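You operate a simulated robot arm through the tools that you are given. There is no shell and no other tool. Be economical: measure what you need, move in short steps, check, and stop when the job is done.

You are at the controls of a simulated two-armed robot. One attempt, no reset.

TASK
Pick up the white bottle labelled "protect" from the shelf under the steel bench with one hand, pass it to the other hand and put it on the low steel shelf. Set down upright: white bottle.

The check looks at the end state, three seconds after you hand in, the way a careful person would. Anything else that was tipped, shoved, dropped, spilled or broken makes it a failure.

THE ROBOT
Two 7-joint arms with two-finger parallel grippers on one trunk, on a base that drives. Base frame: it is fixed to the floor where the robot stands at the start and does not move with it; the origin is under the middle of the robot, x ahead of it, y to its left, z up. Units: m, rad, N and s.
The left shoulder is at the start at [0.07, 0.189, 0.971], the right one opposite. With the tool pointing down near the work surface each hand reaches from about 0.1 to 0.66 m from the robot's upright axis, wherever it stands, measured 20 degrees to its own side. Places, roughly: low steel shelf [0.5, -1.7, 0.6]. Payload 3.91 kg a hand.
The TCP of each hand is the grasp point between the finger pads, 0.03 m short of the fingertips. In the tool frame z runs along the fingers and y along their closing line. The gripper opens to 0.11 m. The fingers are 0.02 m wide and 0.01 m thick; the gripper's body (0.048 by 0.112 m) begins 0.055 m behind the TCP.
Orientation is that of the tool frame in the base frame, as [roll, pitch, yaw] about the fixed x, y, z axes, in that order (R = Rz(yaw) Ry(pitch) Rx(roll)). With the fingers straight down and closing along the base's y, the tool's x points along the base's -x, its y along +y and its z along -z.

THE INTERFACE
- The arms move only by the tool play_rows. It takes "left_increments", "right_increments" or both (then of equal length, played together; a hand with none holds still); each is a list of rows, each a list of 2 entries, a list of its own where there are three numbers: the shift along the tool's x, y, z in units of 500 mm (1.0 is 500 mm), then the turn, a rotation vector about the tool's x, y, z in units of 60 degrees (1.0 is 60 degrees). In form: [[[x, y, z], [ax, ay, az]], ...]. A call has 1 to 20 rows; each row is the pose to reach, as a shift and turn from the pose commanded when the call began, along the tool's axes at that moment. "left_hand" and "right_hand" are, for a hand that has rows, the opening, from 0 (shut) to 1 (fully open), set as the call begins (left out, the last holds). A call with a number of a shift or a turn outside -1 to 1 is refused whole. A row lasts 0.2 s, in which the tool goes at most 0.05 m and 0.15 rad; a call with a longer step from one row to the next is refused whole, and so is a gripper value outside its range. Where a pose cannot be reached the arm comes as near as it can. A force on the tool above 40 N (or 10 N above the force at the start of the call, whichever is more), or a blocked arm, ends the call early, and 0.2 s more pass. The fingers move at their own pace (about 0.072 m/s each) and stop on an object; they squeeze with about 23 N. The grip force told is the motor's: it shows also when the fingers shut on nothing. Time passes only in rows, and 0.2 s behind the last, so rows that repeat a pose let the fingers close. It gives the time, the measured TCP pose, the force on the tool (base axes), the opening and the grip force at its end, in the units of the frame above (readings bear some noise), with the torque about the TCP (base axes, N m) and any sound that the robot's microphone picked up, and new pictures: "pictures" is both (left out), scene, wrist or none (wrist: the cameras of the hands that moved).
- Cameras (640 x 400 px; columns grow to the right, rows downward): "scene" is now at [0.1192, -0.0229, 1.1706]; the picture's right is [-0.36, -0.93, -0.00], its down [-0.77, 0.30, -0.57] and it looks along [0.53, -0.20, -0.82] (base axes); focal length 267 px, centre (320, 200). "left" rides on the left gripper at [0.072, -0.017, -0.103] in its tool frame; the picture's right is [0.23, 0.97, 0.00], its down [-0.76, 0.18, -0.62] and it looks along [-0.61, 0.14, 0.78] (tool axes); focal length 222 px, centre (320, 200). "right" rides on the right gripper at [0.072, 0.017, -0.103] in its tool frame; the picture's right is [-0.23, 0.97, 0.00], its down [-0.76, -0.18, -0.62] and it looks along [-0.61, -0.14, 0.78] (tool axes); focal length 222 px, centre (320, 200). There is no depth. A picture from a camera that has moved, and an enlarged one, comes with that camera's place and axes in the base frame and with its lens.
- move_column(by): slides the trunk up (or, below 0, down) by that many m; the arms and the scene camera ride with it, the base frame stays. It gives what a move gives, with no picture.
- steer(legs): drives the robot by 1 to 6 legs, each [ahead, turn to the left] in m and rad, along the robot's own axes; the way and the turn of a leg run together, so that a leg with both is an arc; at most 1.5 m and 3.142 rad a leg. The arms and the cameras ride along, it lands a little off, and it stops where it bumps. It gives what a move gives, and a new picture of the scene camera.
- head_to(pan, tilt): turns the head with the scene camera to pan (to the left, within 1.501 rad either way) and tilt (down, from -0.506 to 1.204), counted from straight ahead of the robot. It gives what a move gives, and a new picture of the scene camera.
- zoom(camera, box): a new picture of the part [left, top, right, bottom] of that camera's present view, enlarged. The clock stands still meanwhile.
- close_job(): hands the job in; it is judged then, once.

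Go step by step. Nothing tells you exact positions but the pictures and the camera data: compare them with the known pose of the tool, close in by small moves and look again before you grip or let go. The budget is 120 turns and 260 pictures, counting those below and the enlarged ones. Unless the task says otherwise, let go and move clear before handing in, and close with one line.

The tools are called by a JSON object that holds its "api" and its "payload". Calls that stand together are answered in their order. play_rows: Moves the arms, as the interface text tells. Its arguments: {"type":"object","properties":{"left_increments":{"type":"array","items":{"type":"array"}},"left_hand":{"type":"number"},"right_increments":{"type":"array","items":{"type":"array"}},"right_hand":{"type":"number"},"pictures":{"type":"string","enum":["both","scene","wrist","none"]}},"required":[]} The other tools are called the same way: move_column (by) slides the trunk up or down; steer (legs) drives the base; head_to (pan, tilt) turns the head that bears the scene camera; zoom (camera, box) takes an enlarged picture of a part of a camera's view; close_job () hands the job in.

At the start:

```text
t: 0.0
left_eef_pos: [0.466, 0.1481, 0.5198]
left_ee_rot: [-3.139, 0.012, -3.116]
left_contact_force: [14.7, -160.7, -120.3]
left_ft_torque: [21.24, -8.32, 13.8]
left_width: 0.1101
left_grasp_force: 0.1
right_eef_pos: [0.5022, -0.3702, 0.5555]
right_ee_rot: [3.141, -0.001, 3.139]
right_contact_force: [-0.9, 0.4, -0.1]
right_ft_torque: [0.02, -0.04, 0.01]
right_width: 0.1102
right_grasp_force: 0.1
trunk travel left (down, up): [-0.481, 0.459]
robot x, y, heading: [0.0001, -0.0018, -0.0]
head pan, tilt: [-0.368, 0.97]
```

scene: 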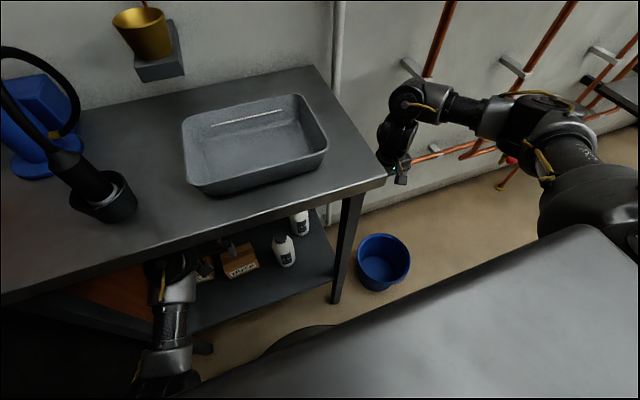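
right: 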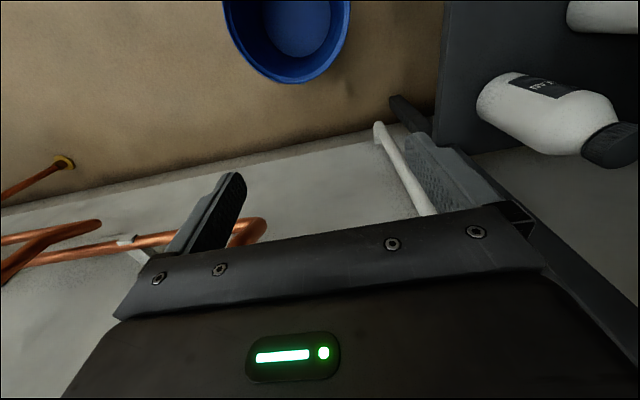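
left: 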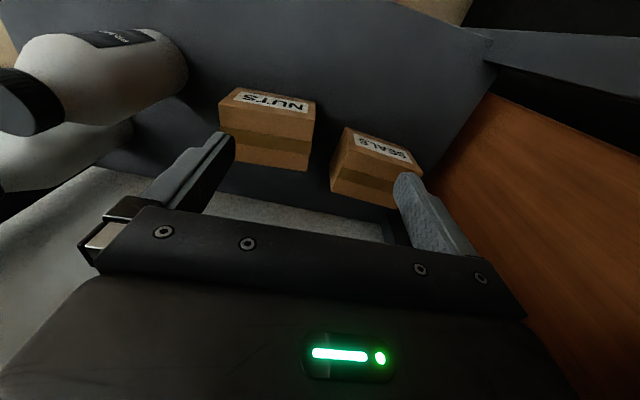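

The left hand starts in contact (large force) near the bench edge, and the bottles are on the lower shelf. I'll take a closer look first.

{"api": "zoom", "payload": {"camera": "scene", "box": [100, 180, 360, 400]}}

{"api": "zoom", "payload": {"camera": "left", "box": [0, 0, 320, 200]}}

{"api": "zoom", "payload": {"camera": "right", "box": [380, 0, 640, 200]}}

```text
1.82 times, centred on (230, 290) of scene
camera zoom: at [0.1192, -0.0229, 1.1706], right [-0.36, -0.93, 0.0], down [-0.77, 0.3, -0.57], along [0.53, -0.2, -0.82], focal length 485 px, centre (484, 36)
```

zoom: 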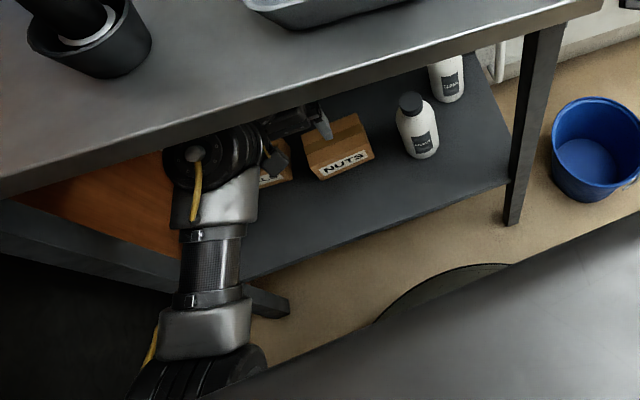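

```text
2.00 times, centred on (160, 100) of left
camera zoom: at [0.3925, 0.1303, 0.6229], right [-0.25, 0.97, -0.01], down [0.75, 0.2, 0.63], along [0.61, 0.15, -0.78], focal length 444 px, centre (640, 400)
```

zoom: 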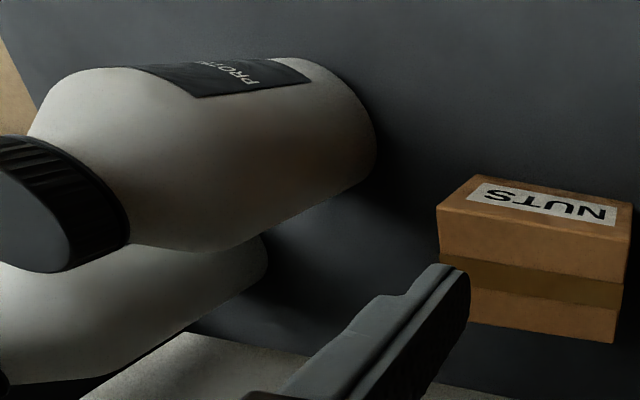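

```text
2.00 times, centred on (510, 100) of right
camera zoom: at [0.4298, -0.3524, 0.659], right [0.23, 0.97, 0.0], down [0.76, -0.18, 0.62], along [0.61, -0.14, -0.78], focal length 444 px, centre (-60, 400)
```

zoom: 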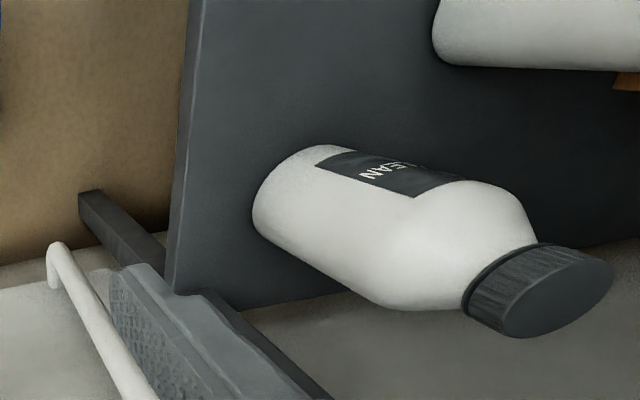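

PROTECT is the nearer bottle, at about (0.48, -0.04) with a height of about 0.16 m. CLEAN is behind it and to the right. The bench top is at z≈0.83 with its front edge at x≈0.34. Next I'll find out what the left arm is touching and look toward the goal shelf.

{"api": "head_to", "payload": {"pan": 0.25, "tilt": 1.1}}

{"api": "head_to", "payload": {"pan": -1.3, "tilt": 0.5}}

```text
t: 1.0
left_eef_pos: [0.4663, 0.1482, 0.5191]
left_ee_rot: [-3.139, 0.015, -3.111]
left_contact_force: [9.7, -53.9, -46.5]
left_ft_torque: [7.19, -2.78, 4.67]
left_width: 0.1101
left_grasp_force: 0.1
right_eef_pos: [0.5028, -0.3699, 0.555]
right_ee_rot: [3.141, 0.001, 3.14]
right_contact_force: [0.2, 0.3, -0.9]
right_ft_torque: [0.03, -0.02, 0.03]
right_width: 0.11
right_grasp_force: 0.2
trunk travel left (down, up): [-0.481, 0.459]
robot x, y, heading: [-0.0028, 0.003, -0.001]
head pan, tilt: [0.25, 1.1]
camera scene: at [0.1137, 0.0184, 1.1619], right [0.25, -0.97, 0.0], down [-0.86, -0.22, -0.45], along [0.44, 0.11, -0.89], focal length 267 px, centre (320, 200)
```

scene: 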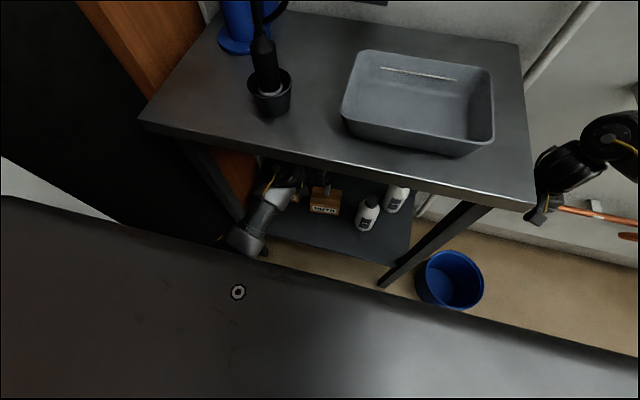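

```text
t: 2.6
left_eef_pos: [0.4652, 0.1466, 0.5204]
left_ee_rot: [-3.139, 0.012, -3.109]
left_contact_force: [4.7, -58.8, -40.9]
left_ft_torque: [7.75, -2.87, 5.03]
left_width: 0.11
left_grasp_force: 0.1
right_eef_pos: [0.5024, -0.3697, 0.5553]
right_ee_rot: [3.141, -0.001, 3.14]
right_contact_force: [0.6, 0.0, 1.0]
right_ft_torque: [-0.03, 0.0, 0.03]
right_width: 0.1101
right_grasp_force: 0.1
trunk travel left (down, up): [-0.481, 0.459]
robot x, y, heading: [-0.0021, -0.0015, -0.0]
head pan, tilt: [-1.3, 0.499]
camera scene: at [0.0769, -0.0848, 1.2096], right [-0.96, -0.27, 0.0], down [-0.13, 0.46, -0.88], along [0.24, -0.85, -0.48], focal length 267 px, centre (320, 200)
```

scene: 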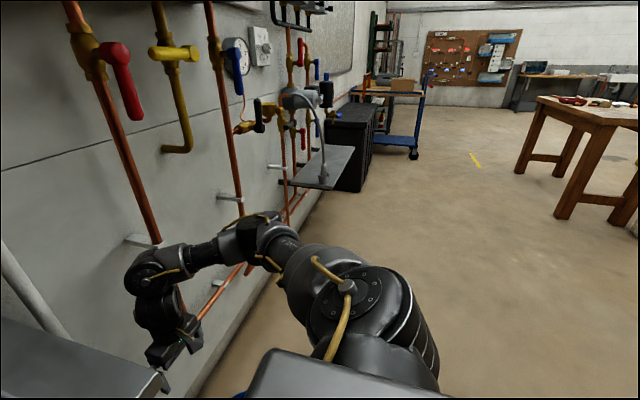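

The goal is the small wall-mounted steel shelf with a lamp on it, to my right. The left wrist is leaning on something to its upper left, so I'll ease it 3 cm right and 1 cm down.

{"api": "play_rows", "payload": {"left_increments": [[[0, -0.03, 0.01], [0, 0, 0]], [[0, -0.06, 0.02], [0, 0, 0]], [[0, -0.06, 0.02], [0, 0, 0]]], "pictures": "wrist"}}

{"api": "head_to", "payload": {"pan": 0.0, "tilt": 1.0}}

```text
t: 3.4
left_eef_pos: [0.4659, 0.1171, 0.5103]
left_ee_rot: [-3.138, 0.013, -3.115]
left_contact_force: [-0.3, -0.2, 0.4]
left_ft_torque: [-0.02, 0.0, 0.01]
left_width: 0.1099
left_grasp_force: 0.1
right_eef_pos: [0.502, -0.3691, 0.5562]
right_ee_rot: [3.141, 0.0, 3.139]
right_contact_force: [1.3, 1.1, -0.4]
right_ft_torque: [0.01, -0.02, -0.01]
right_width: 0.11
right_grasp_force: 0.0
trunk travel left (down, up): [-0.481, 0.459]
robot x, y, heading: [-0.0017, -0.0025, -0.003]
head pan, tilt: [-1.3, 0.499]
camera left: at [0.3933, 0.1, 0.6134], right [-0.25, 0.97, -0.01], down [0.75, 0.2, 0.63], along [0.61, 0.15, -0.78], focal length 222 px, centre (320, 200)
```

left: 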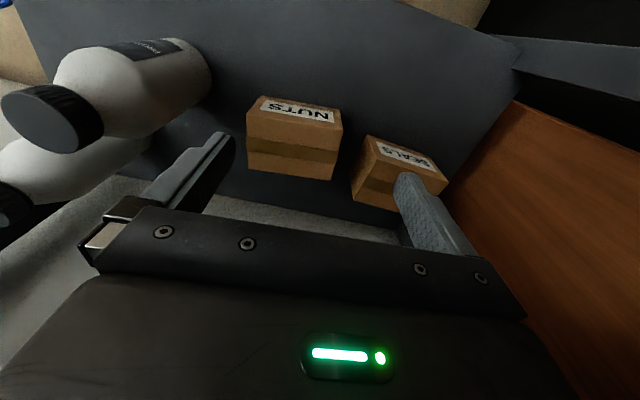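

```text
t: 4.9
left_eef_pos: [0.4665, 0.1175, 0.5108]
left_ee_rot: [-3.137, 0.012, -3.116]
left_contact_force: [-0.2, -0.1, -0.7]
left_ft_torque: [0.0, 0.0, -0.02]
left_width: 0.1099
left_grasp_force: 0.1
right_eef_pos: [0.5024, -0.3694, 0.5544]
right_ee_rot: [-3.141, -0.002, 3.14]
right_contact_force: [0.3, 0.5, -0.5]
right_ft_torque: [0.02, 0.01, 0.0]
right_width: 0.1101
right_grasp_force: 0.0
trunk travel left (down, up): [-0.481, 0.459]
robot x, y, heading: [0.0033, 0.0032, -0.004]
head pan, tilt: [0.0, 1.0]
camera scene: at [0.1222, 0.0028, 1.1685], right [0.0, -1.0, 0.0], down [-0.84, 0.0, -0.54], along [0.54, 0.0, -0.84], focal length 267 px, centre (320, 200)
```

scene: 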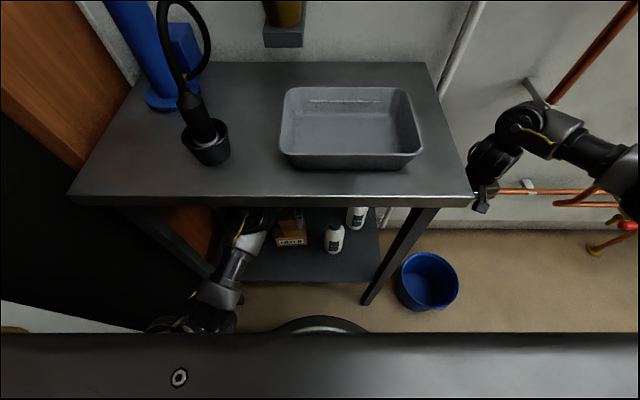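

The left hand is now free of contact. The bottle is at about (0.475, -0.04) with its top near z 0.48. I'll pull the left hand back to x≈0.36 and shift it to y≈-0.04, so I can come in from the front with the fingers on either side of the bottle.

{"api": "play_rows", "payload": {"left_increments": [[[0.08, 0, 0], [0, 0, 0]], [[0.16, 0, 0], [0, 0, 0]], [[0.22, 0, 0], [0, 0, 0]], [[0.22, -0.08, 0], [0, 0, 0]], [[0.22, -0.16, 0], [0, 0, 0]], [[0.22, -0.24, 0], [0, 0, 0]], [[0.22, -0.314, 0], [0, 0, 0]], [[0.22, -0.314, 0], [0, 0, 0]]]}}

```text
t: 6.7
left_eef_pos: [0.3606, -0.0373, 0.5065]
left_ee_rot: [3.137, 0.012, -3.114]
left_contact_force: [-1.4, -0.3, -0.1]
left_ft_torque: [-0.02, 0.0, 0.02]
left_width: 0.1099
left_grasp_force: 0.0
right_eef_pos: [0.5022, -0.3705, 0.5543]
right_ee_rot: [3.14, -0.001, 3.14]
right_contact_force: [0.3, 0.3, -0.5]
right_ft_torque: [0.02, 0.03, 0.0]
right_width: 0.11
right_grasp_force: 0.1
trunk travel left (down, up): [-0.481, 0.459]
robot x, y, heading: [0.0027, 0.0005, -0.003]
head pan, tilt: [0.0, 1.0]
camera scene: at [0.122, 0.0029, 1.1685], right [0.0, -1.0, 0.0], down [-0.84, 0.0, -0.54], along [0.54, 0.0, -0.84], focal length 267 px, centre (320, 200)
camera left: at [0.2875, -0.0564, 0.6091], right [-0.25, 0.97, 0.0], down [0.75, 0.2, 0.63], along [0.61, 0.16, -0.78], focal length 222 px, centre (320, 200)
```

scene: 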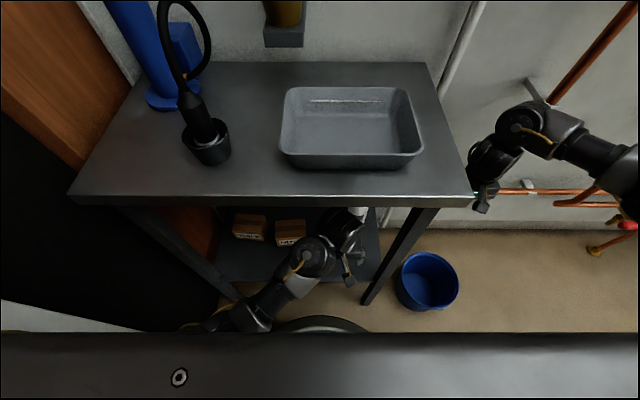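
left: 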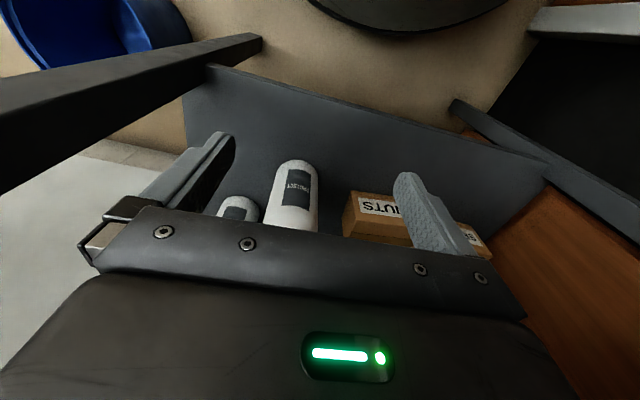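

The bottle base is at about (0.48, -0.047) and its diameter is about 0.062 m. I'll lower to z 0.45, go in part way and check.

{"api": "play_rows", "payload": {"left_increments": [[[0, -0.01, 0.06], [0, 0, 0]], [[0, -0.026, 0.12], [0, 0, 0]], [[-0.06, -0.026, 0.12], [0, 0, 0]], [[-0.1, -0.026, 0.12], [0, 0, 0]], [[-0.1, -0.026, 0.12], [0, 0, 0]]]}}

```text
t: 8.1
left_eef_pos: [0.4086, -0.0138, 0.4241]
left_ee_rot: [3.078, -0.001, -3.099]
left_contact_force: [0.5, 0.1, 0.7]
left_ft_torque: [-0.02, 0.0, -0.03]
left_width: 0.1099
left_grasp_force: 0.0
right_eef_pos: [0.5016, -0.3699, 0.5551]
right_ee_rot: [3.141, -0.001, -3.141]
right_contact_force: [0.0, -0.1, -0.1]
right_ft_torque: [0.0, 0.02, -0.04]
right_width: 0.1098
right_grasp_force: 0.1
trunk travel left (down, up): [-0.481, 0.459]
robot x, y, heading: [0.0004, 0.0008, -0.002]
head pan, tilt: [0.0, 1.0]
stopped in row 5 (left hand): the arm was blocked; the commanded pose is now the measured one
camera scene: at [0.1222, 0.0029, 1.1685], right [0.0, -1.0, 0.0], down [-0.84, 0.0, -0.54], along [0.54, 0.0, -0.84], focal length 267 px, centre (320, 200)
camera left: at [0.3368, -0.0391, 0.5274], right [-0.27, 0.96, 0.06], down [0.76, 0.17, 0.63], along [0.6, 0.22, -0.77], focal length 222 px, centre (320, 200)
```

scene: 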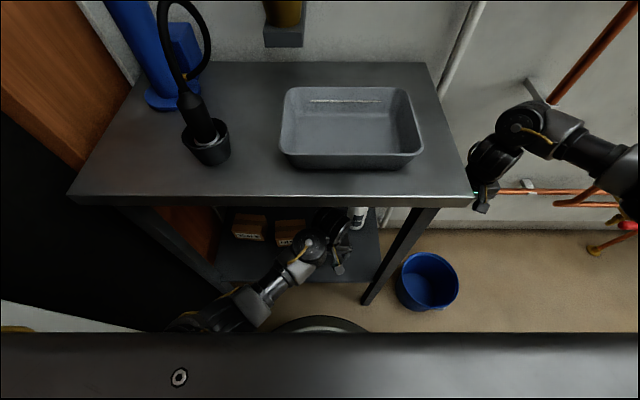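
left: 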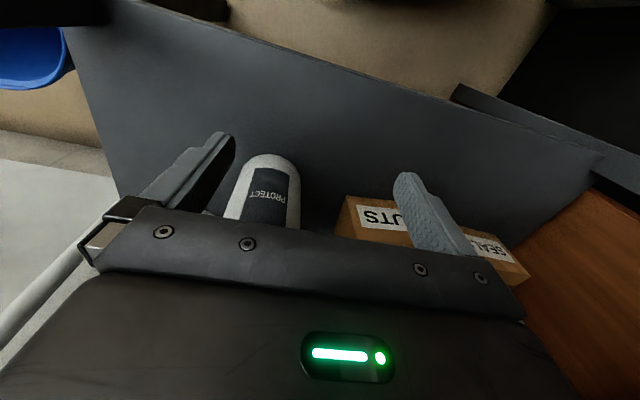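

The arm blocked near the left side, most likely the elbow against the bench leg or the base. I'll back the robot off for a better arm shape, but first I'll check behind me.

{"api": "head_to", "payload": {"pan": -1.5, "tilt": 0.7}}

{"api": "head_to", "payload": {"pan": 1.5, "tilt": 0.7}}

```text
t: 9.7
left_eef_pos: [0.4077, -0.0136, 0.4249]
left_ee_rot: [3.08, -0.002, -3.098]
left_contact_force: [-0.2, -0.6, -0.4]
left_ft_torque: [0.0, -0.02, 0.0]
left_width: 0.1098
left_grasp_force: 0.1
right_eef_pos: [0.5025, -0.3699, 0.5554]
right_ee_rot: [3.141, 0.0, 3.141]
right_contact_force: [-0.3, -0.6, -0.1]
right_ft_torque: [0.01, 0.03, -0.01]
right_width: 0.11
right_grasp_force: 0.0
trunk travel left (down, up): [-0.481, 0.459]
robot x, y, heading: [0.0002, 0.0007, -0.001]
head pan, tilt: [-1.499, 0.7]
camera scene: at [0.0586, -0.0819, 1.1919], right [-1.0, -0.07, 0.0], down [-0.05, 0.64, -0.76], along [0.06, -0.76, -0.64], focal length 267 px, centre (320, 200)
```

scene: 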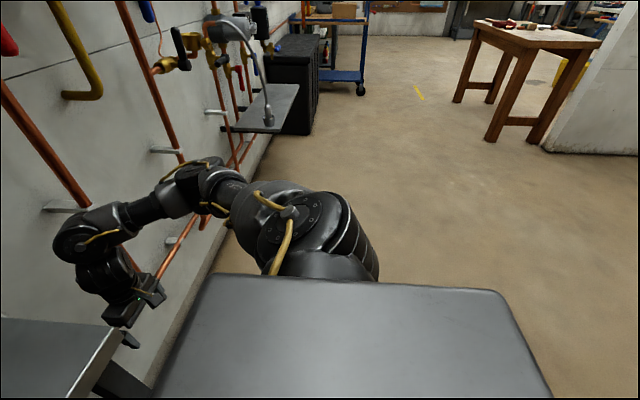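

```text
t: 12.3
left_eef_pos: [0.4087, -0.0143, 0.425]
left_ee_rot: [3.08, -0.003, -3.099]
left_contact_force: [0.1, -0.3, 0.2]
left_ft_torque: [-0.02, 0.0, 0.01]
left_width: 0.1099
left_grasp_force: 0.1
right_eef_pos: [0.5029, -0.3702, 0.5563]
right_ee_rot: [3.141, -0.001, 3.141]
right_contact_force: [-1.0, 0.6, -0.2]
right_ft_torque: [0.02, 0.0, 0.01]
right_width: 0.1095
right_grasp_force: 0.1
trunk travel left (down, up): [-0.481, 0.459]
robot x, y, heading: [-0.0017, 0.0004, -0.006]
head pan, tilt: [1.499, 0.7]
camera scene: at [0.0586, 0.0875, 1.1919], right [1.0, -0.07, 0.0], down [-0.05, -0.64, -0.77], along [0.05, 0.76, -0.64], focal length 267 px, centre (320, 200)
```

scene: 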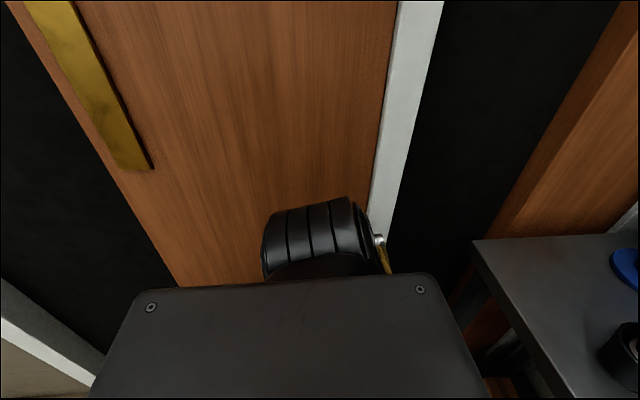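

There is a door right beside my left arm, so this spot is cramped, while the floor to my right is open. I'll back up and sidestep to about (-0.3, -0.24), so the left arm can reach straight in between the bench legs.

{"api": "steer", "payload": {"legs": [[-0.5, 0]]}}

{"api": "steer", "payload": {"legs": [[0, -0.9], [0.3, 0], [0, 0.9]]}}

{"api": "move_column", "payload": {"by": -0.15}}

{"api": "head_to", "payload": {"pan": 0.1, "tilt": 0.6}}

```text
t: 15.2
left_eef_pos: [-0.0906, -0.0141, 0.4262]
left_ee_rot: [3.08, -0.003, -3.106]
left_contact_force: [0.4, -0.1, 0.0]
left_ft_torque: [0.01, 0.02, 0.02]
left_width: 0.1099
left_grasp_force: 0.0
right_eef_pos: [0.0019, -0.3709, 0.556]
right_ee_rot: [-3.14, 0.001, 3.137]
right_contact_force: [-1.5, 0.6, 0.7]
right_ft_torque: [0.01, -0.02, -0.03]
right_width: 0.1103
right_grasp_force: 0.1
trunk travel left (down, up): [-0.481, 0.459]
robot x, y, heading: [-0.4989, 0.0006, -0.002]
head pan, tilt: [1.499, 0.7]
camera scene: at [-0.44, 0.0883, 1.1919], right [1.0, -0.08, 0.0], down [-0.05, -0.64, -0.77], along [0.06, 0.76, -0.64], focal length 267 px, centre (320, 200)
```

scene: 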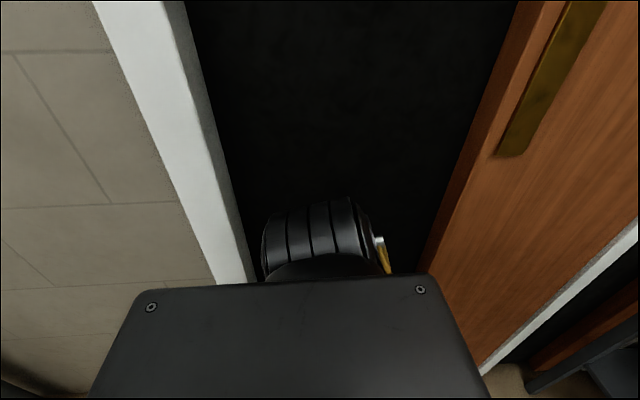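

```text
t: 21.9
left_eef_pos: [0.0953, -0.2429, 0.4254]
left_ee_rot: [3.081, -0.003, -3.091]
left_contact_force: [-0.4, 0.1, 0.3]
left_ft_torque: [-0.02, 0.02, -0.03]
left_width: 0.11
left_grasp_force: 0.1
right_eef_pos: [0.1927, -0.5973, 0.5545]
right_ee_rot: [3.141, -0.001, -3.133]
right_contact_force: [-0.8, -0.6, 0.8]
right_ft_torque: [-0.01, 0.04, 0.01]
right_width: 0.1101
right_grasp_force: 0.1
trunk travel left (down, up): [-0.481, 0.459]
robot x, y, heading: [-0.3149, -0.2319, 0.007]
head pan, tilt: [1.499, 0.7]
camera scene: at [-0.2551, -0.1442, 1.1919], right [1.0, -0.06, 0.0], down [-0.04, -0.64, -0.76], along [0.05, 0.76, -0.64], focal length 267 px, centre (320, 200)
```

scene: 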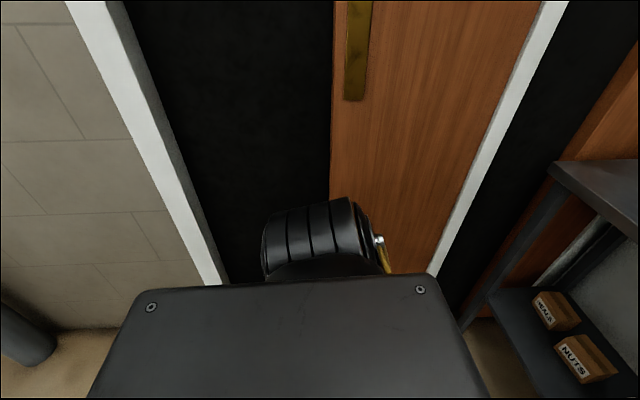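

```text
t: 23.7
left_eef_pos: [0.0939, -0.2426, 0.2736]
left_ee_rot: [3.079, -0.002, -3.092]
left_contact_force: [0.2, -0.5, 0.0]
left_ft_torque: [0.05, -0.03, -0.01]
left_width: 0.1098
left_grasp_force: 0.1
right_eef_pos: [0.1938, -0.5979, 0.4048]
right_ee_rot: [3.14, 0.002, -3.133]
right_contact_force: [-0.9, 0.8, -0.4]
right_ft_torque: [0.0, -0.02, 0.04]
right_width: 0.1099
right_grasp_force: 0.1
trunk travel left (down, up): [-0.331, 0.609]
robot x, y, heading: [-0.3118, -0.2346, 0.006]
head pan, tilt: [1.499, 0.7]
```

```text
t: 25.2
left_eef_pos: [0.0955, -0.2421, 0.2749]
left_ee_rot: [3.078, -0.001, -3.092]
left_contact_force: [0.3, -0.2, 0.4]
left_ft_torque: [0.04, 0.03, 0.03]
left_width: 0.1098
left_grasp_force: 0.0
right_eef_pos: [0.1932, -0.5967, 0.405]
right_ee_rot: [3.141, -0.001, -3.132]
right_contact_force: [-0.2, 0.5, -0.3]
right_ft_torque: [-0.01, 0.04, -0.01]
right_width: 0.1099
right_grasp_force: 0.1
trunk travel left (down, up): [-0.331, 0.609]
robot x, y, heading: [-0.3112, -0.2303, 0.01]
head pan, tilt: [0.099, 0.6]
camera scene: at [-0.1728, -0.2196, 1.0505], right [0.11, -0.99, 0.0], down [-0.56, -0.06, -0.82], along [0.82, 0.09, -0.57], focal length 267 px, centre (320, 200)
```

scene: 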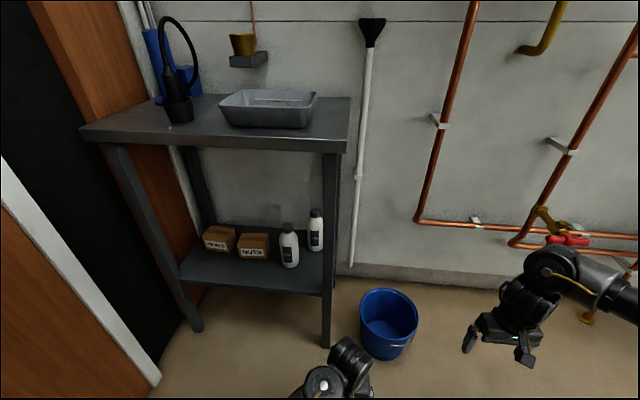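

Now there's a clear view of the shelf. I'll enlarge it to measure the bottle.

{"api": "zoom", "payload": {"camera": "scene", "box": [180, 190, 360, 300]}}

```text
3.56 times, centred on (270, 245) of scene
camera zoom: at [-0.1728, -0.2196, 1.0505], right [0.11, -0.99, 0.0], down [-0.56, -0.06, -0.82], along [0.82, 0.09, -0.57], focal length 949 px, centre (498, 40)
```

zoom: 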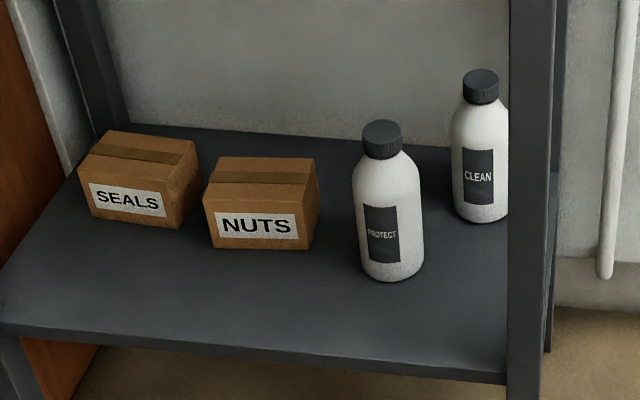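

PROTECT's axis is at about (0.478, -0.042). It has radius 0.034 and its cap top is at z≈0.49. I'll raise the left hand in front of the bench, straighten it and tilt the fingers forward.

{"api": "play_rows", "payload": {"left_increments": [[[-0.02, 0.06, -0.05], [0.02, 0, 0.016]], [[-0.04, 0.12, -0.1], [0.04, 0, 0.032]], [[-0.06, 0.18, -0.15], [0.06, 0, 0.048]], [[-0.08, 0.24, -0.2], [0.06, 0, 0.048]], [[-0.09, 0.3, -0.25], [0.06, 0, 0.048]], [[-0.11, 0.36, -0.31], [0.06, 0, 0.048]], [[-0.13, 0.418, -0.364], [0.06, 0, 0.048]], [[-0.13, 0.418, -0.364], [0.06, 0, 0.048]]], "pictures": "none"}}

{"api": "play_rows", "payload": {"left_increments": [[[0, 0, 0], [0, -0.13, 0]], [[0, 0, 0], [0, -0.26, 0]], [[0, 0, 0], [0, -0.39, 0]], [[0, 0, 0], [0, -0.52, 0]], [[0, 0, 0], [0, -0.65, 0]], [[0, 0, 0], [0, -0.78, 0]], [[0, 0, 0], [0, -0.917, 0]], [[0, 0, 0], [0, -0.917, 0]]]}}

```text
t: 26.8
left_eef_pos: [0.1347, -0.0896, 0.3687]
left_ee_rot: [3.141, -0.001, -3.112]
left_contact_force: [2.6, -24.5, -12.8]
left_ft_torque: [3.25, -0.77, 2.1]
left_width: 0.1099
left_grasp_force: 0.0
left hand out of reach, approached as far as the arm can: row 4, 5, 6, 7
right_eef_pos: [0.1938, -0.5975, 0.4048]
right_ee_rot: [3.141, 0.0, -3.134]
right_contact_force: [0.1, 0.4, -0.4]
right_ft_torque: [0.02, 0.0, -0.01]
right_width: 0.11
right_grasp_force: 0.1
trunk travel left (down, up): [-0.331, 0.609]
robot x, y, heading: [-0.3146, -0.2353, 0.014]
head pan, tilt: [0.099, 0.6]
stopped in row 7 (left hand): the force on the tool passed its limit (the readings are from after the stop); the commanded pose is now the measured one
```

```text
t: 28.6
left_eef_pos: [0.1353, -0.0888, 0.3693]
left_ee_rot: [3.14, 0.962, -3.117]
left_contact_force: [-0.6, -0.8, -0.6]
left_ft_torque: [0.01, 0.02, 0.03]
left_width: 0.1102
left_grasp_force: 0.0
right_eef_pos: [0.1928, -0.598, 0.4042]
right_ee_rot: [-3.141, 0.0, -3.135]
right_contact_force: [-0.7, 0.4, -0.4]
right_ft_torque: [0.03, 0.02, -0.03]
right_width: 0.1101
right_grasp_force: 0.1
trunk travel left (down, up): [-0.331, 0.609]
robot x, y, heading: [-0.3113, -0.2318, 0.012]
head pan, tilt: [0.099, 0.6]
camera scene: at [-0.1729, -0.2208, 1.0507], right [0.11, -0.99, 0.0], down [-0.56, -0.06, -0.83], along [0.82, 0.09, -0.56], focal length 267 px, centre (320, 200)
camera left: at [0.0093, -0.1082, 0.3701], right [-0.15, 0.97, -0.19], down [-0.08, 0.18, 0.98], along [0.98, 0.17, 0.05], focal length 222 px, centre (320, 200)
```

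scene: 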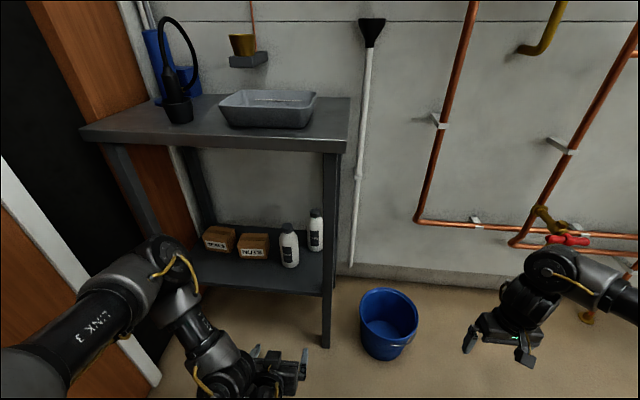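
left: 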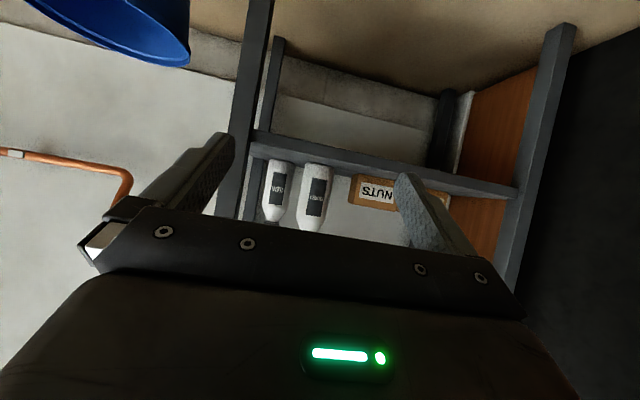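

The hand is now tilted 55° forward and in free space. Next I'll move to a pre-grasp point in front of the bottle.

{"api": "play_rows", "payload": {"left_increments": [[[-0.055, 0.014, 0.061], [0, 0, 0]], [[-0.11, 0.028, 0.122], [0, 0, 0]], [[-0.165, 0.042, 0.183], [0, 0, 0]], [[-0.22, 0.056, 0.244], [0, 0, 0]], [[-0.275, 0.07, 0.305], [0, 0, 0]], [[-0.33, 0.082, 0.366], [0, 0, 0]], [[-0.33, 0.082, 0.366], [0, 0, 0]]]}}

```text
t: 30.2
left_eef_pos: [0.3768, -0.04, 0.3994]
left_ee_rot: [3.14, 0.961, -3.119]
left_contact_force: [-0.8, 0.3, -0.8]
left_ft_torque: [-0.01, 0.03, -0.01]
left_width: 0.11
left_grasp_force: 0.2
right_eef_pos: [0.1922, -0.5963, 0.4047]
right_ee_rot: [3.14, 0.0, -3.133]
right_contact_force: [0.0, -0.3, -0.4]
right_ft_torque: [-0.01, 0.01, -0.03]
right_width: 0.1101
right_grasp_force: 0.0
trunk travel left (down, up): [-0.331, 0.609]
robot x, y, heading: [-0.3148, -0.2319, 0.009]
head pan, tilt: [0.099, 0.6]
camera scene: at [-0.1727, -0.2195, 1.0505], right [0.11, -0.99, 0.0], down [-0.56, -0.06, -0.82], along [0.82, 0.09, -0.57], focal length 267 px, centre (320, 200)
camera left: at [0.2518, -0.0596, 0.3988], right [-0.15, 0.97, -0.18], down [-0.08, 0.17, 0.98], along [0.98, 0.17, 0.05], focal length 222 px, centre (320, 200)
```

scene: 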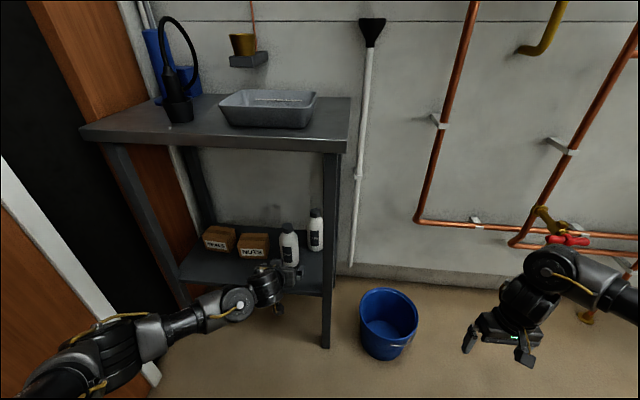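
left: 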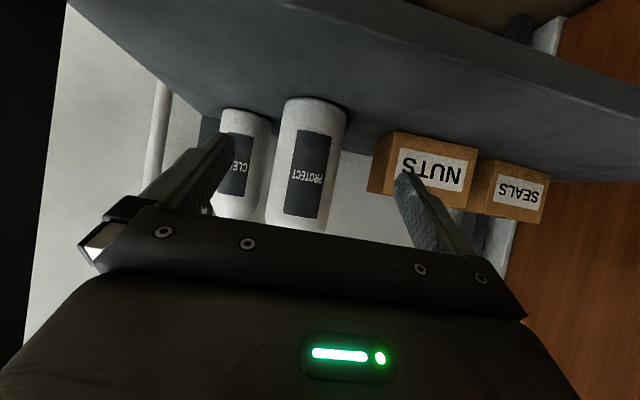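

The alignment looks good: bottle centre y≈-0.040, hand y -0.040. I'll advance around the bottle.

{"api": "play_rows", "payload": {"left_increments": [[[-0.025, -0.001, 0.047], [0, 0, 0]], [[-0.05, -0.003, 0.094], [0, 0, 0]], [[-0.07, -0.004, 0.13], [0, 0, 0]], [[-0.085, -0.004, 0.157], [0, 0, 0]], [[-0.085, -0.004, 0.157], [0, 0, 0]]]}}

{"api": "zoom", "payload": {"camera": "scene", "box": [210, 190, 350, 300]}}

```text
t: 31.4
left_eef_pos: [0.4658, -0.0422, 0.3886]
left_ee_rot: [-3.141, 0.959, -3.116]
left_contact_force: [0.3, -0.2, 0.5]
left_ft_torque: [-0.01, 0.03, 0.0]
left_width: 0.1099
left_grasp_force: 0.0
right_eef_pos: [0.1917, -0.5979, 0.4045]
right_ee_rot: [3.141, -0.001, -3.132]
right_contact_force: [0.4, -0.8, 1.1]
right_ft_torque: [-0.04, 0.01, 0.04]
right_width: 0.1103
right_grasp_force: 0.0
trunk travel left (down, up): [-0.331, 0.609]
robot x, y, heading: [-0.3135, -0.2304, 0.014]
head pan, tilt: [0.099, 0.6]
camera scene: at [-0.1727, -0.2196, 1.0505], right [0.11, -0.99, 0.0], down [-0.56, -0.06, -0.82], along [0.82, 0.09, -0.57], focal length 267 px, centre (320, 200)
camera left: at [0.3408, -0.0607, 0.3886], right [-0.15, 0.97, -0.19], down [-0.08, 0.18, 0.98], along [0.98, 0.17, 0.05], focal length 222 px, centre (320, 200)
```

scene: 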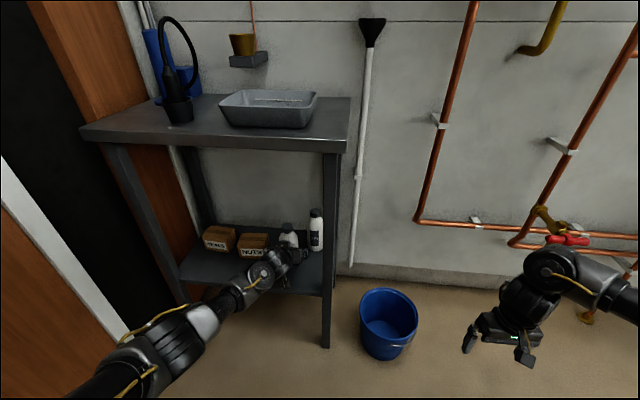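
left: 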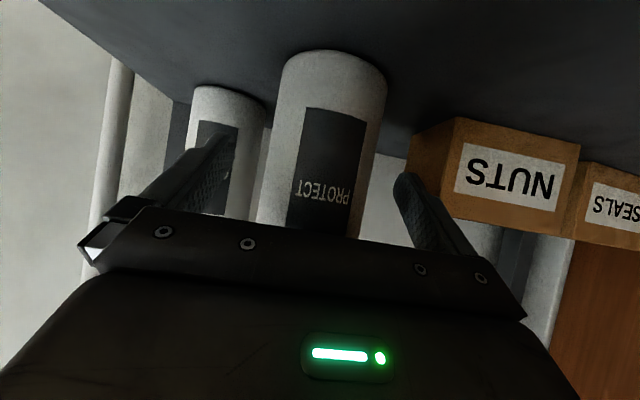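

```text
3.64 times, centred on (280, 245) of scene
camera zoom: at [-0.1727, -0.2196, 1.0505], right [0.11, -0.99, 0.0], down [-0.56, -0.06, -0.82], along [0.82, 0.09, -0.57], focal length 971 px, centre (466, 36)
```

zoom: 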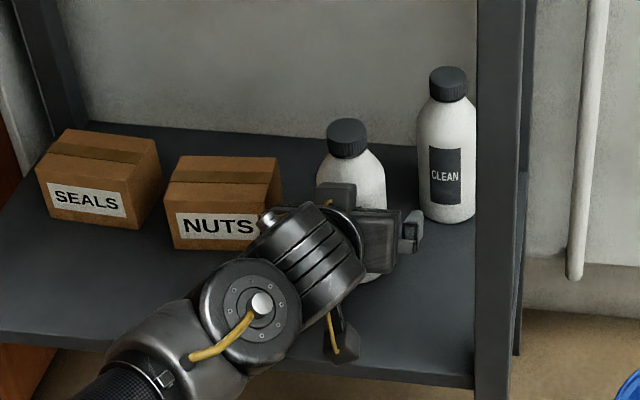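

The bottle stands between the fingers. I'll nudge 7 mm forward and close.

{"api": "play_rows", "payload": {"left_increments": [[[-0.008, 0, 0.0115], [0, 0, 0]], [[-0.008, 0, 0.0115], [0, 0, 0]]], "pictures": "none"}}

{"api": "play_rows", "payload": {"left_increments": [[[0, 0, 0], [0, 0, 0]], [[0, 0, 0], [0, 0, 0]], [[0, 0, 0], [0, 0, 0]], [[0, 0, 0], [0, 0, 0]], [[0, 0, 0], [0, 0, 0]], [[0, 0, 0], [0, 0, 0]]], "left_hand": 0, "pictures": "wrist"}}

```text
t: 32.0
left_eef_pos: [0.4736, -0.0418, 0.3886]
left_ee_rot: [-3.141, 0.961, -3.118]
left_contact_force: [-0.1, 0.1, 0.1]
left_ft_torque: [0.01, 0.01, -0.01]
left_width: 0.1103
left_grasp_force: 0.0
right_eef_pos: [0.192, -0.5971, 0.4044]
right_ee_rot: [3.141, 0.001, -3.134]
right_contact_force: [-0.7, -1.0, -0.3]
right_ft_torque: [0.0, 0.0, 0.03]
right_width: 0.1102
right_grasp_force: 0.1
trunk travel left (down, up): [-0.331, 0.609]
robot x, y, heading: [-0.3179, -0.2312, 0.009]
head pan, tilt: [0.099, 0.6]
```

```text
t: 33.4
left_eef_pos: [0.4736, -0.04, 0.3881]
left_ee_rot: [-3.141, 0.959, -3.117]
left_contact_force: [-0.2, -1.7, 0.6]
left_ft_torque: [-0.14, -0.02, 0.07]
left_width: 0.0631
left_grasp_force: 23.0
right_eef_pos: [0.1929, -0.5976, 0.4053]
right_ee_rot: [-3.14, -0.001, -3.133]
right_contact_force: [0.3, 0.2, -0.4]
right_ft_torque: [-0.01, -0.01, 0.01]
right_width: 0.11
right_grasp_force: 0.0
trunk travel left (down, up): [-0.331, 0.609]
robot x, y, heading: [-0.313, -0.2276, 0.006]
head pan, tilt: [0.099, 0.6]
camera left: at [0.3481, -0.0608, 0.3888], right [-0.15, 0.97, -0.19], down [-0.08, 0.18, 0.98], along [0.98, 0.17, 0.05], focal length 222 px, centre (320, 200)
```

left: 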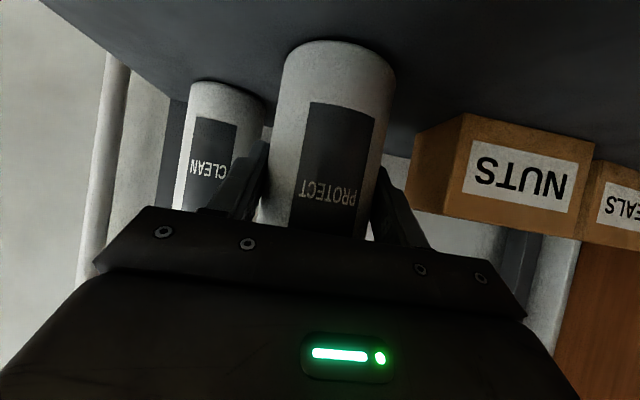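

I have a grip at width 0.063. I'll lift by 3 cm.

{"api": "play_rows", "payload": {"left_increments": [[[-0.016, 0, -0.011], [0, 0, 0]], [[-0.033, 0, -0.023], [0, 0, 0]], [[-0.049, 0, -0.034], [0, 0, 0]], [[-0.049, 0, -0.034], [0, 0, 0]]]}}

```text
t: 34.4
left_eef_pos: [0.4748, -0.041, 0.4178]
left_ee_rot: [3.139, 0.957, -3.118]
left_contact_force: [0.1, -0.9, -5.4]
left_ft_torque: [-0.01, 0.04, 0.01]
left_width: 0.0632
left_grasp_force: 23.1
right_eef_pos: [0.1931, -0.5974, 0.4045]
right_ee_rot: [-3.141, 0.0, -3.133]
right_contact_force: [-0.5, -0.9, 0.2]
right_ft_torque: [-0.01, -0.01, 0.02]
right_width: 0.11
right_grasp_force: 0.0
trunk travel left (down, up): [-0.331, 0.609]
robot x, y, heading: [-0.3117, -0.2293, 0.008]
head pan, tilt: [0.099, 0.6]
camera scene: at [-0.1721, -0.2194, 1.0504], right [0.11, -0.99, 0.0], down [-0.56, -0.06, -0.82], along [0.82, 0.09, -0.57], focal length 267 px, centre (320, 200)
camera left: at [0.3483, -0.0601, 0.4179], right [-0.16, 0.97, -0.19], down [-0.08, 0.18, 0.98], along [0.98, 0.17, 0.05], focal length 222 px, centre (320, 200)
```

scene: 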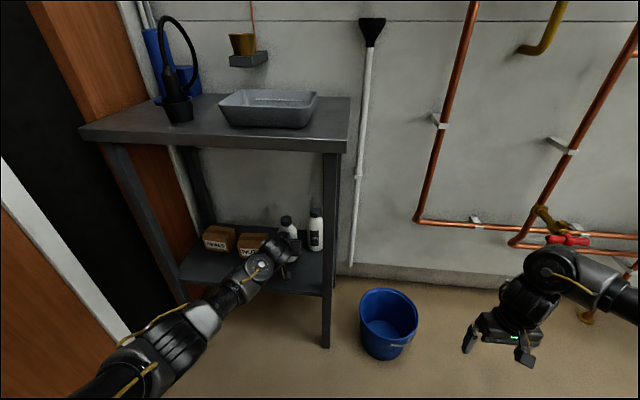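
left: 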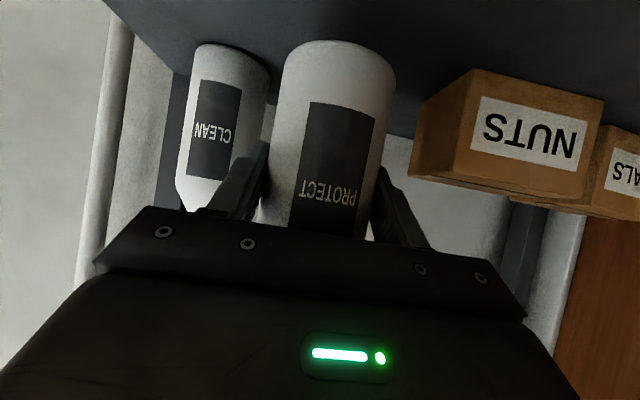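

The lift worked, with about 0.5 kg in the hand. I'll pull straight back out from under the bench.

{"api": "play_rows", "payload": {"left_increments": [[[0.041, 0.001, -0.059], [0, 0, 0]], [[0.082, 0.002, -0.118], [0, 0, 0]], [[0.123, 0.003, -0.177], [0, 0, 0]], [[0.164, 0.004, -0.236], [0, 0, 0]], [[0.205, 0.005, -0.295], [0, 0, 0]], [[0.246, 0.006, -0.354], [0, 0, 0]], [[0.285, 0.006, -0.41], [0, 0, 0]], [[0.285, 0.006, -0.41], [0, 0, 0]]]}}

```text
t: 36.2
left_eef_pos: [0.2234, -0.0442, 0.4204]
left_ee_rot: [-3.141, 0.959, -3.116]
left_contact_force: [-0.4, -0.4, -5.9]
left_ft_torque: [-0.02, 0.02, 0.02]
left_width: 0.0633
left_grasp_force: 23.0
right_eef_pos: [0.1928, -0.5972, 0.4049]
right_ee_rot: [-3.141, -0.002, -3.132]
right_contact_force: [0.3, -0.6, 0.1]
right_ft_torque: [0.05, -0.03, -0.01]
right_width: 0.1099
right_grasp_force: 0.0
trunk travel left (down, up): [-0.331, 0.609]
robot x, y, heading: [-0.3131, -0.23, 0.01]
head pan, tilt: [0.099, 0.6]
camera scene: at [-0.1724, -0.2195, 1.0504], right [0.11, -0.99, 0.0], down [-0.56, -0.06, -0.82], along [0.82, 0.09, -0.57], focal length 267 px, centre (320, 200)
camera left: at [0.0978, -0.0633, 0.4202], right [-0.16, 0.97, -0.19], down [-0.08, 0.18, 0.98], along [0.98, 0.17, 0.05], focal length 222 px, centre (320, 200)
```

scene: 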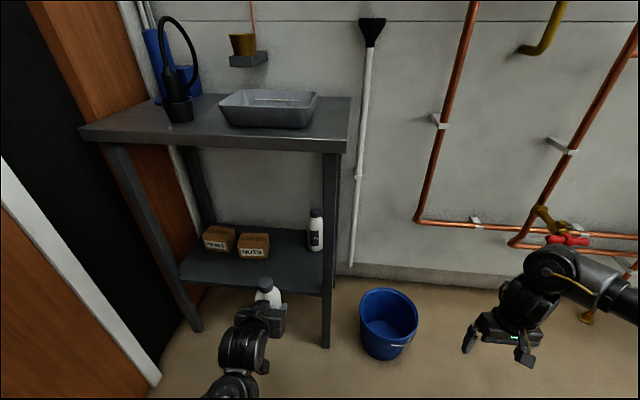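
left: 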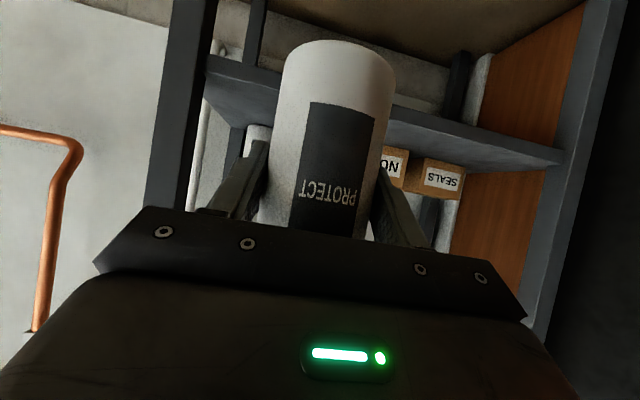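

The bottle is clear of the bench. I'll raise the trunk back up, then back off, turn right, drive along the wall and look at the goal shelf.

{"api": "move_column", "payload": {"by": 0.15}}

{"api": "steer", "payload": {"legs": [[-0.2, 0], [0, -1.57]]}}

{"api": "head_to", "payload": {"pan": 0.5, "tilt": 0.5}}

```text
t: 38.0
left_eef_pos: [0.2244, -0.0435, 0.5689]
left_ee_rot: [3.141, 0.958, -3.117]
left_contact_force: [-1.1, -0.3, -4.9]
left_ft_torque: [-0.02, 0.03, -0.04]
left_width: 0.0632
left_grasp_force: 23.0
right_eef_pos: [0.1928, -0.5982, 0.5535]
right_ee_rot: [3.14, -0.002, -3.132]
right_contact_force: [0.3, -0.3, 0.0]
right_ft_torque: [-0.01, -0.01, 0.01]
right_width: 0.1099
right_grasp_force: 0.2
trunk travel left (down, up): [-0.481, 0.459]
robot x, y, heading: [-0.3141, -0.2273, 0.011]
head pan, tilt: [0.099, 0.6]
```

```text
t: 43.4
left_eef_pos: [-0.3294, -0.7724, 0.5686]
left_ee_rot: [-3.141, 0.958, 1.591]
left_contact_force: [-0.7, 0.3, -5.7]
left_ft_torque: [0.05, 0.0, 0.01]
left_width: 0.0632
left_grasp_force: 23.3
right_eef_pos: [-0.883, -0.7375, 0.5542]
right_ee_rot: [3.14, 0.0, 1.575]
right_contact_force: [-0.4, 0.1, 0.4]
right_ft_torque: [0.01, 0.02, -0.02]
right_width: 0.1102
right_grasp_force: 0.0
trunk travel left (down, up): [-0.481, 0.459]
robot x, y, heading: [-0.5108, -0.233, -1.57]
head pan, tilt: [0.099, 0.6]
camera scene: at [-0.5022, -0.37, 1.2004], right [-0.99, -0.1, 0.0], down [-0.06, 0.56, -0.82], along [0.09, -0.82, -0.57], focal length 267 px, centre (320, 200)
```

scene: 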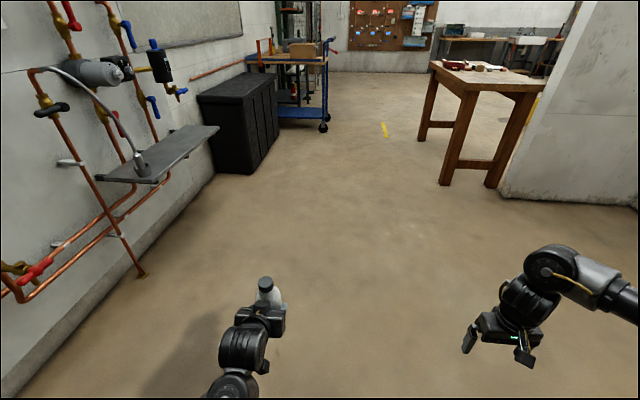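

```text
t: 44.3
left_eef_pos: [-0.3301, -0.7729, 0.5682]
left_ee_rot: [3.141, 0.957, 1.591]
left_contact_force: [0.1, -0.3, -4.2]
left_ft_torque: [0.03, -0.02, 0.01]
left_width: 0.0633
left_grasp_force: 22.8
right_eef_pos: [-0.882, -0.7379, 0.5533]
right_ee_rot: [3.14, -0.001, 1.575]
right_contact_force: [0.7, 1.4, -0.4]
right_ft_torque: [0.01, 0.0, -0.02]
right_width: 0.11
right_grasp_force: 0.0
trunk travel left (down, up): [-0.481, 0.459]
robot x, y, heading: [-0.513, -0.2345, -1.562]
head pan, tilt: [0.499, 0.499]
camera scene: at [-0.4673, -0.3619, 1.2095], right [-0.88, -0.48, 0.0], down [-0.23, 0.42, -0.88], along [0.42, -0.77, -0.48], focal length 267 px, centre (320, 200)
```

scene: 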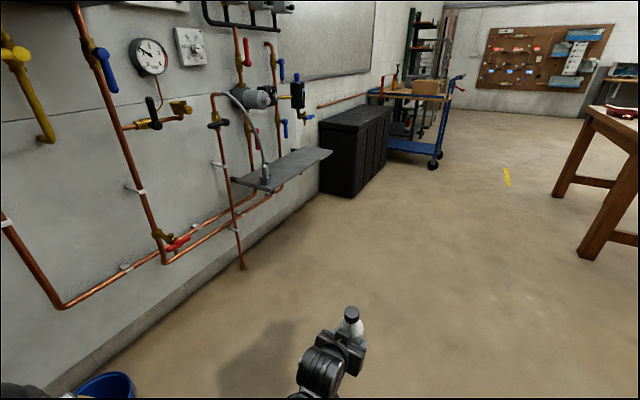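

The shelf spans about x 0.33–0.6 and y -1.29 to -2.02 at z≈0.6, with the lamp at its near end. I'll do the handover here in open space: the left hand brings the bottle to the middle while the right hand rises.

{"api": "play_rows", "payload": {"left_increments": [[[0.01, -0.05, -0.014], [0, 0, 0]], [[0.02, -0.1, -0.028], [0, 0, 0]], [[0.03, -0.15, -0.042], [0, 0, 0]], [[0.04, -0.2, -0.056], [0, 0, 0]], [[0.05, -0.25, -0.07], [0, 0, 0]], [[0.057, -0.3, -0.082], [0, 0, 0]], [[0.057, -0.3, -0.082], [0, 0, 0]]], "right_increments": [[[0, 0, -0.08], [0, 0, 0]], [[0, 0, -0.16], [0, 0, 0]], [[0, 0, -0.24], [0, 0, 0]], [[0, 0, -0.32], [0, 0, 0]], [[0, 0, -0.4], [0, 0, 0]], [[0, 0, -0.46], [0, 0, 0]], [[0, 0, -0.46], [0, 0, 0]]], "pictures": "none"}}

{"api": "head_to", "payload": {"pan": 0.0, "tilt": 0.85}}

```text
t: 46.1
left_eef_pos: [-0.426, -0.7282, 0.5491]
left_ee_rot: [2.917, 0.958, 1.41]
left_contact_force: [-0.1, 0.1, -5.3]
left_ft_torque: [0.03, 0.01, 0.01]
left_width: 0.0632
left_grasp_force: 23.0
right_eef_pos: [-0.8827, -0.7391, 0.7859]
right_ee_rot: [3.14, -0.001, 1.573]
right_contact_force: [1.4, 0.3, 0.6]
right_ft_torque: [0.01, 0.02, 0.01]
right_width: 0.1099
right_grasp_force: 0.0
trunk travel left (down, up): [-0.481, 0.459]
robot x, y, heading: [-0.5137, -0.2341, -1.569]
head pan, tilt: [0.499, 0.499]
stopped in row 7 (left hand): the arm was blocked; the commanded pose is now the measured one
```

```text
t: 47.0
left_eef_pos: [-0.4285, -0.7298, 0.549]
left_ee_rot: [2.92, 0.96, 1.412]
left_contact_force: [0.0, 0.9, -4.6]
left_ft_torque: [0.06, -0.05, 0.01]
left_width: 0.0631
left_grasp_force: 23.1
right_eef_pos: [-0.8814, -0.739, 0.7866]
right_ee_rot: [3.14, -0.003, 1.573]
right_contact_force: [0.0, 0.2, 0.3]
right_ft_torque: [0.01, -0.02, -0.03]
right_width: 0.1101
right_grasp_force: 0.0
trunk travel left (down, up): [-0.481, 0.459]
robot x, y, heading: [-0.5167, -0.2314, -1.566]
head pan, tilt: [0.0, 0.85]
camera scene: at [-0.5109, -0.3603, 1.1796], right [-1.0, -0.01, 0.0], down [0.0, 0.75, -0.66], along [0.0, -0.66, -0.75], focal length 267 px, centre (320, 200)
```

scene: 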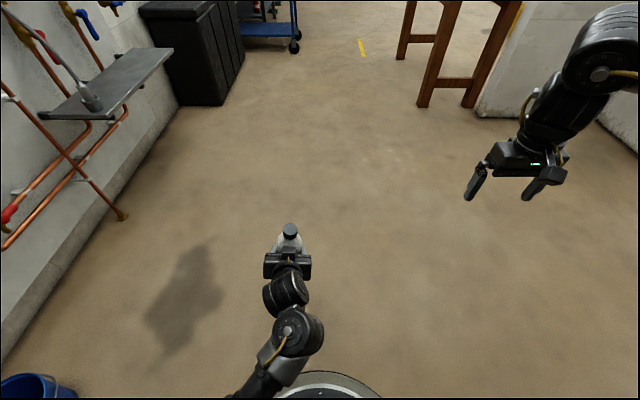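

The left arm hit a limit 9 cm left of centre and tilted the bottle slightly. I'll move it back 3.5 cm and straighten it, then make the handover there.

{"api": "play_rows", "payload": {"left_increments": [[[0, 0.035, 0], [0.036, 0.005, -0.048]], [[0, 0.07, 0], [0.072, 0.011, -0.097]], [[0, 0.07, 0], [0.072, 0.011, -0.097]]], "pictures": "none"}}

{"api": "zoom", "payload": {"camera": "scene", "box": [220, 180, 380, 280]}}

```text
t: 47.8
left_eef_pos: [-0.3931, -0.7292, 0.5542]
left_ee_rot: [-3.137, 0.962, 1.593]
left_contact_force: [1.3, -0.8, -4.8]
left_ft_torque: [0.03, -0.01, 0.0]
left_width: 0.0629
left_grasp_force: 23.1
right_eef_pos: [-0.8824, -0.7389, 0.7859]
right_ee_rot: [-3.141, -0.001, 1.572]
right_contact_force: [-0.5, 0.2, -0.6]
right_ft_torque: [0.03, 0.02, 0.02]
right_width: 0.1103
right_grasp_force: 0.0
trunk travel left (down, up): [-0.481, 0.459]
robot x, y, heading: [-0.5139, -0.2337, -1.568]
head pan, tilt: [0.0, 0.85]
```

```text
4.00 times, centred on (300, 230) of scene
camera zoom: at [-0.5111, -0.3603, 1.1795], right [-1.0, 0.0, 0.0], down [0.0, 0.75, -0.66], along [0.0, -0.66, -0.75], focal length 1068 px, centre (400, 80)
```

zoom: 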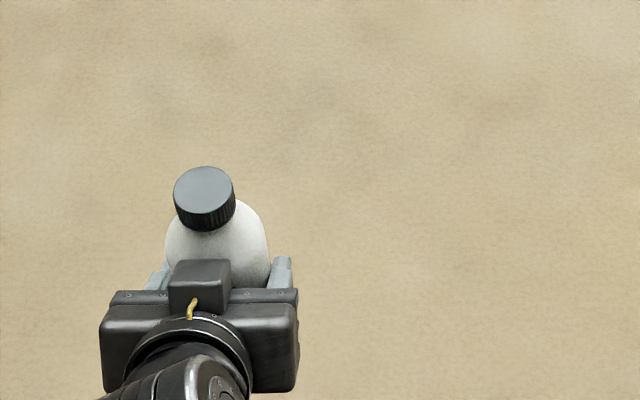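

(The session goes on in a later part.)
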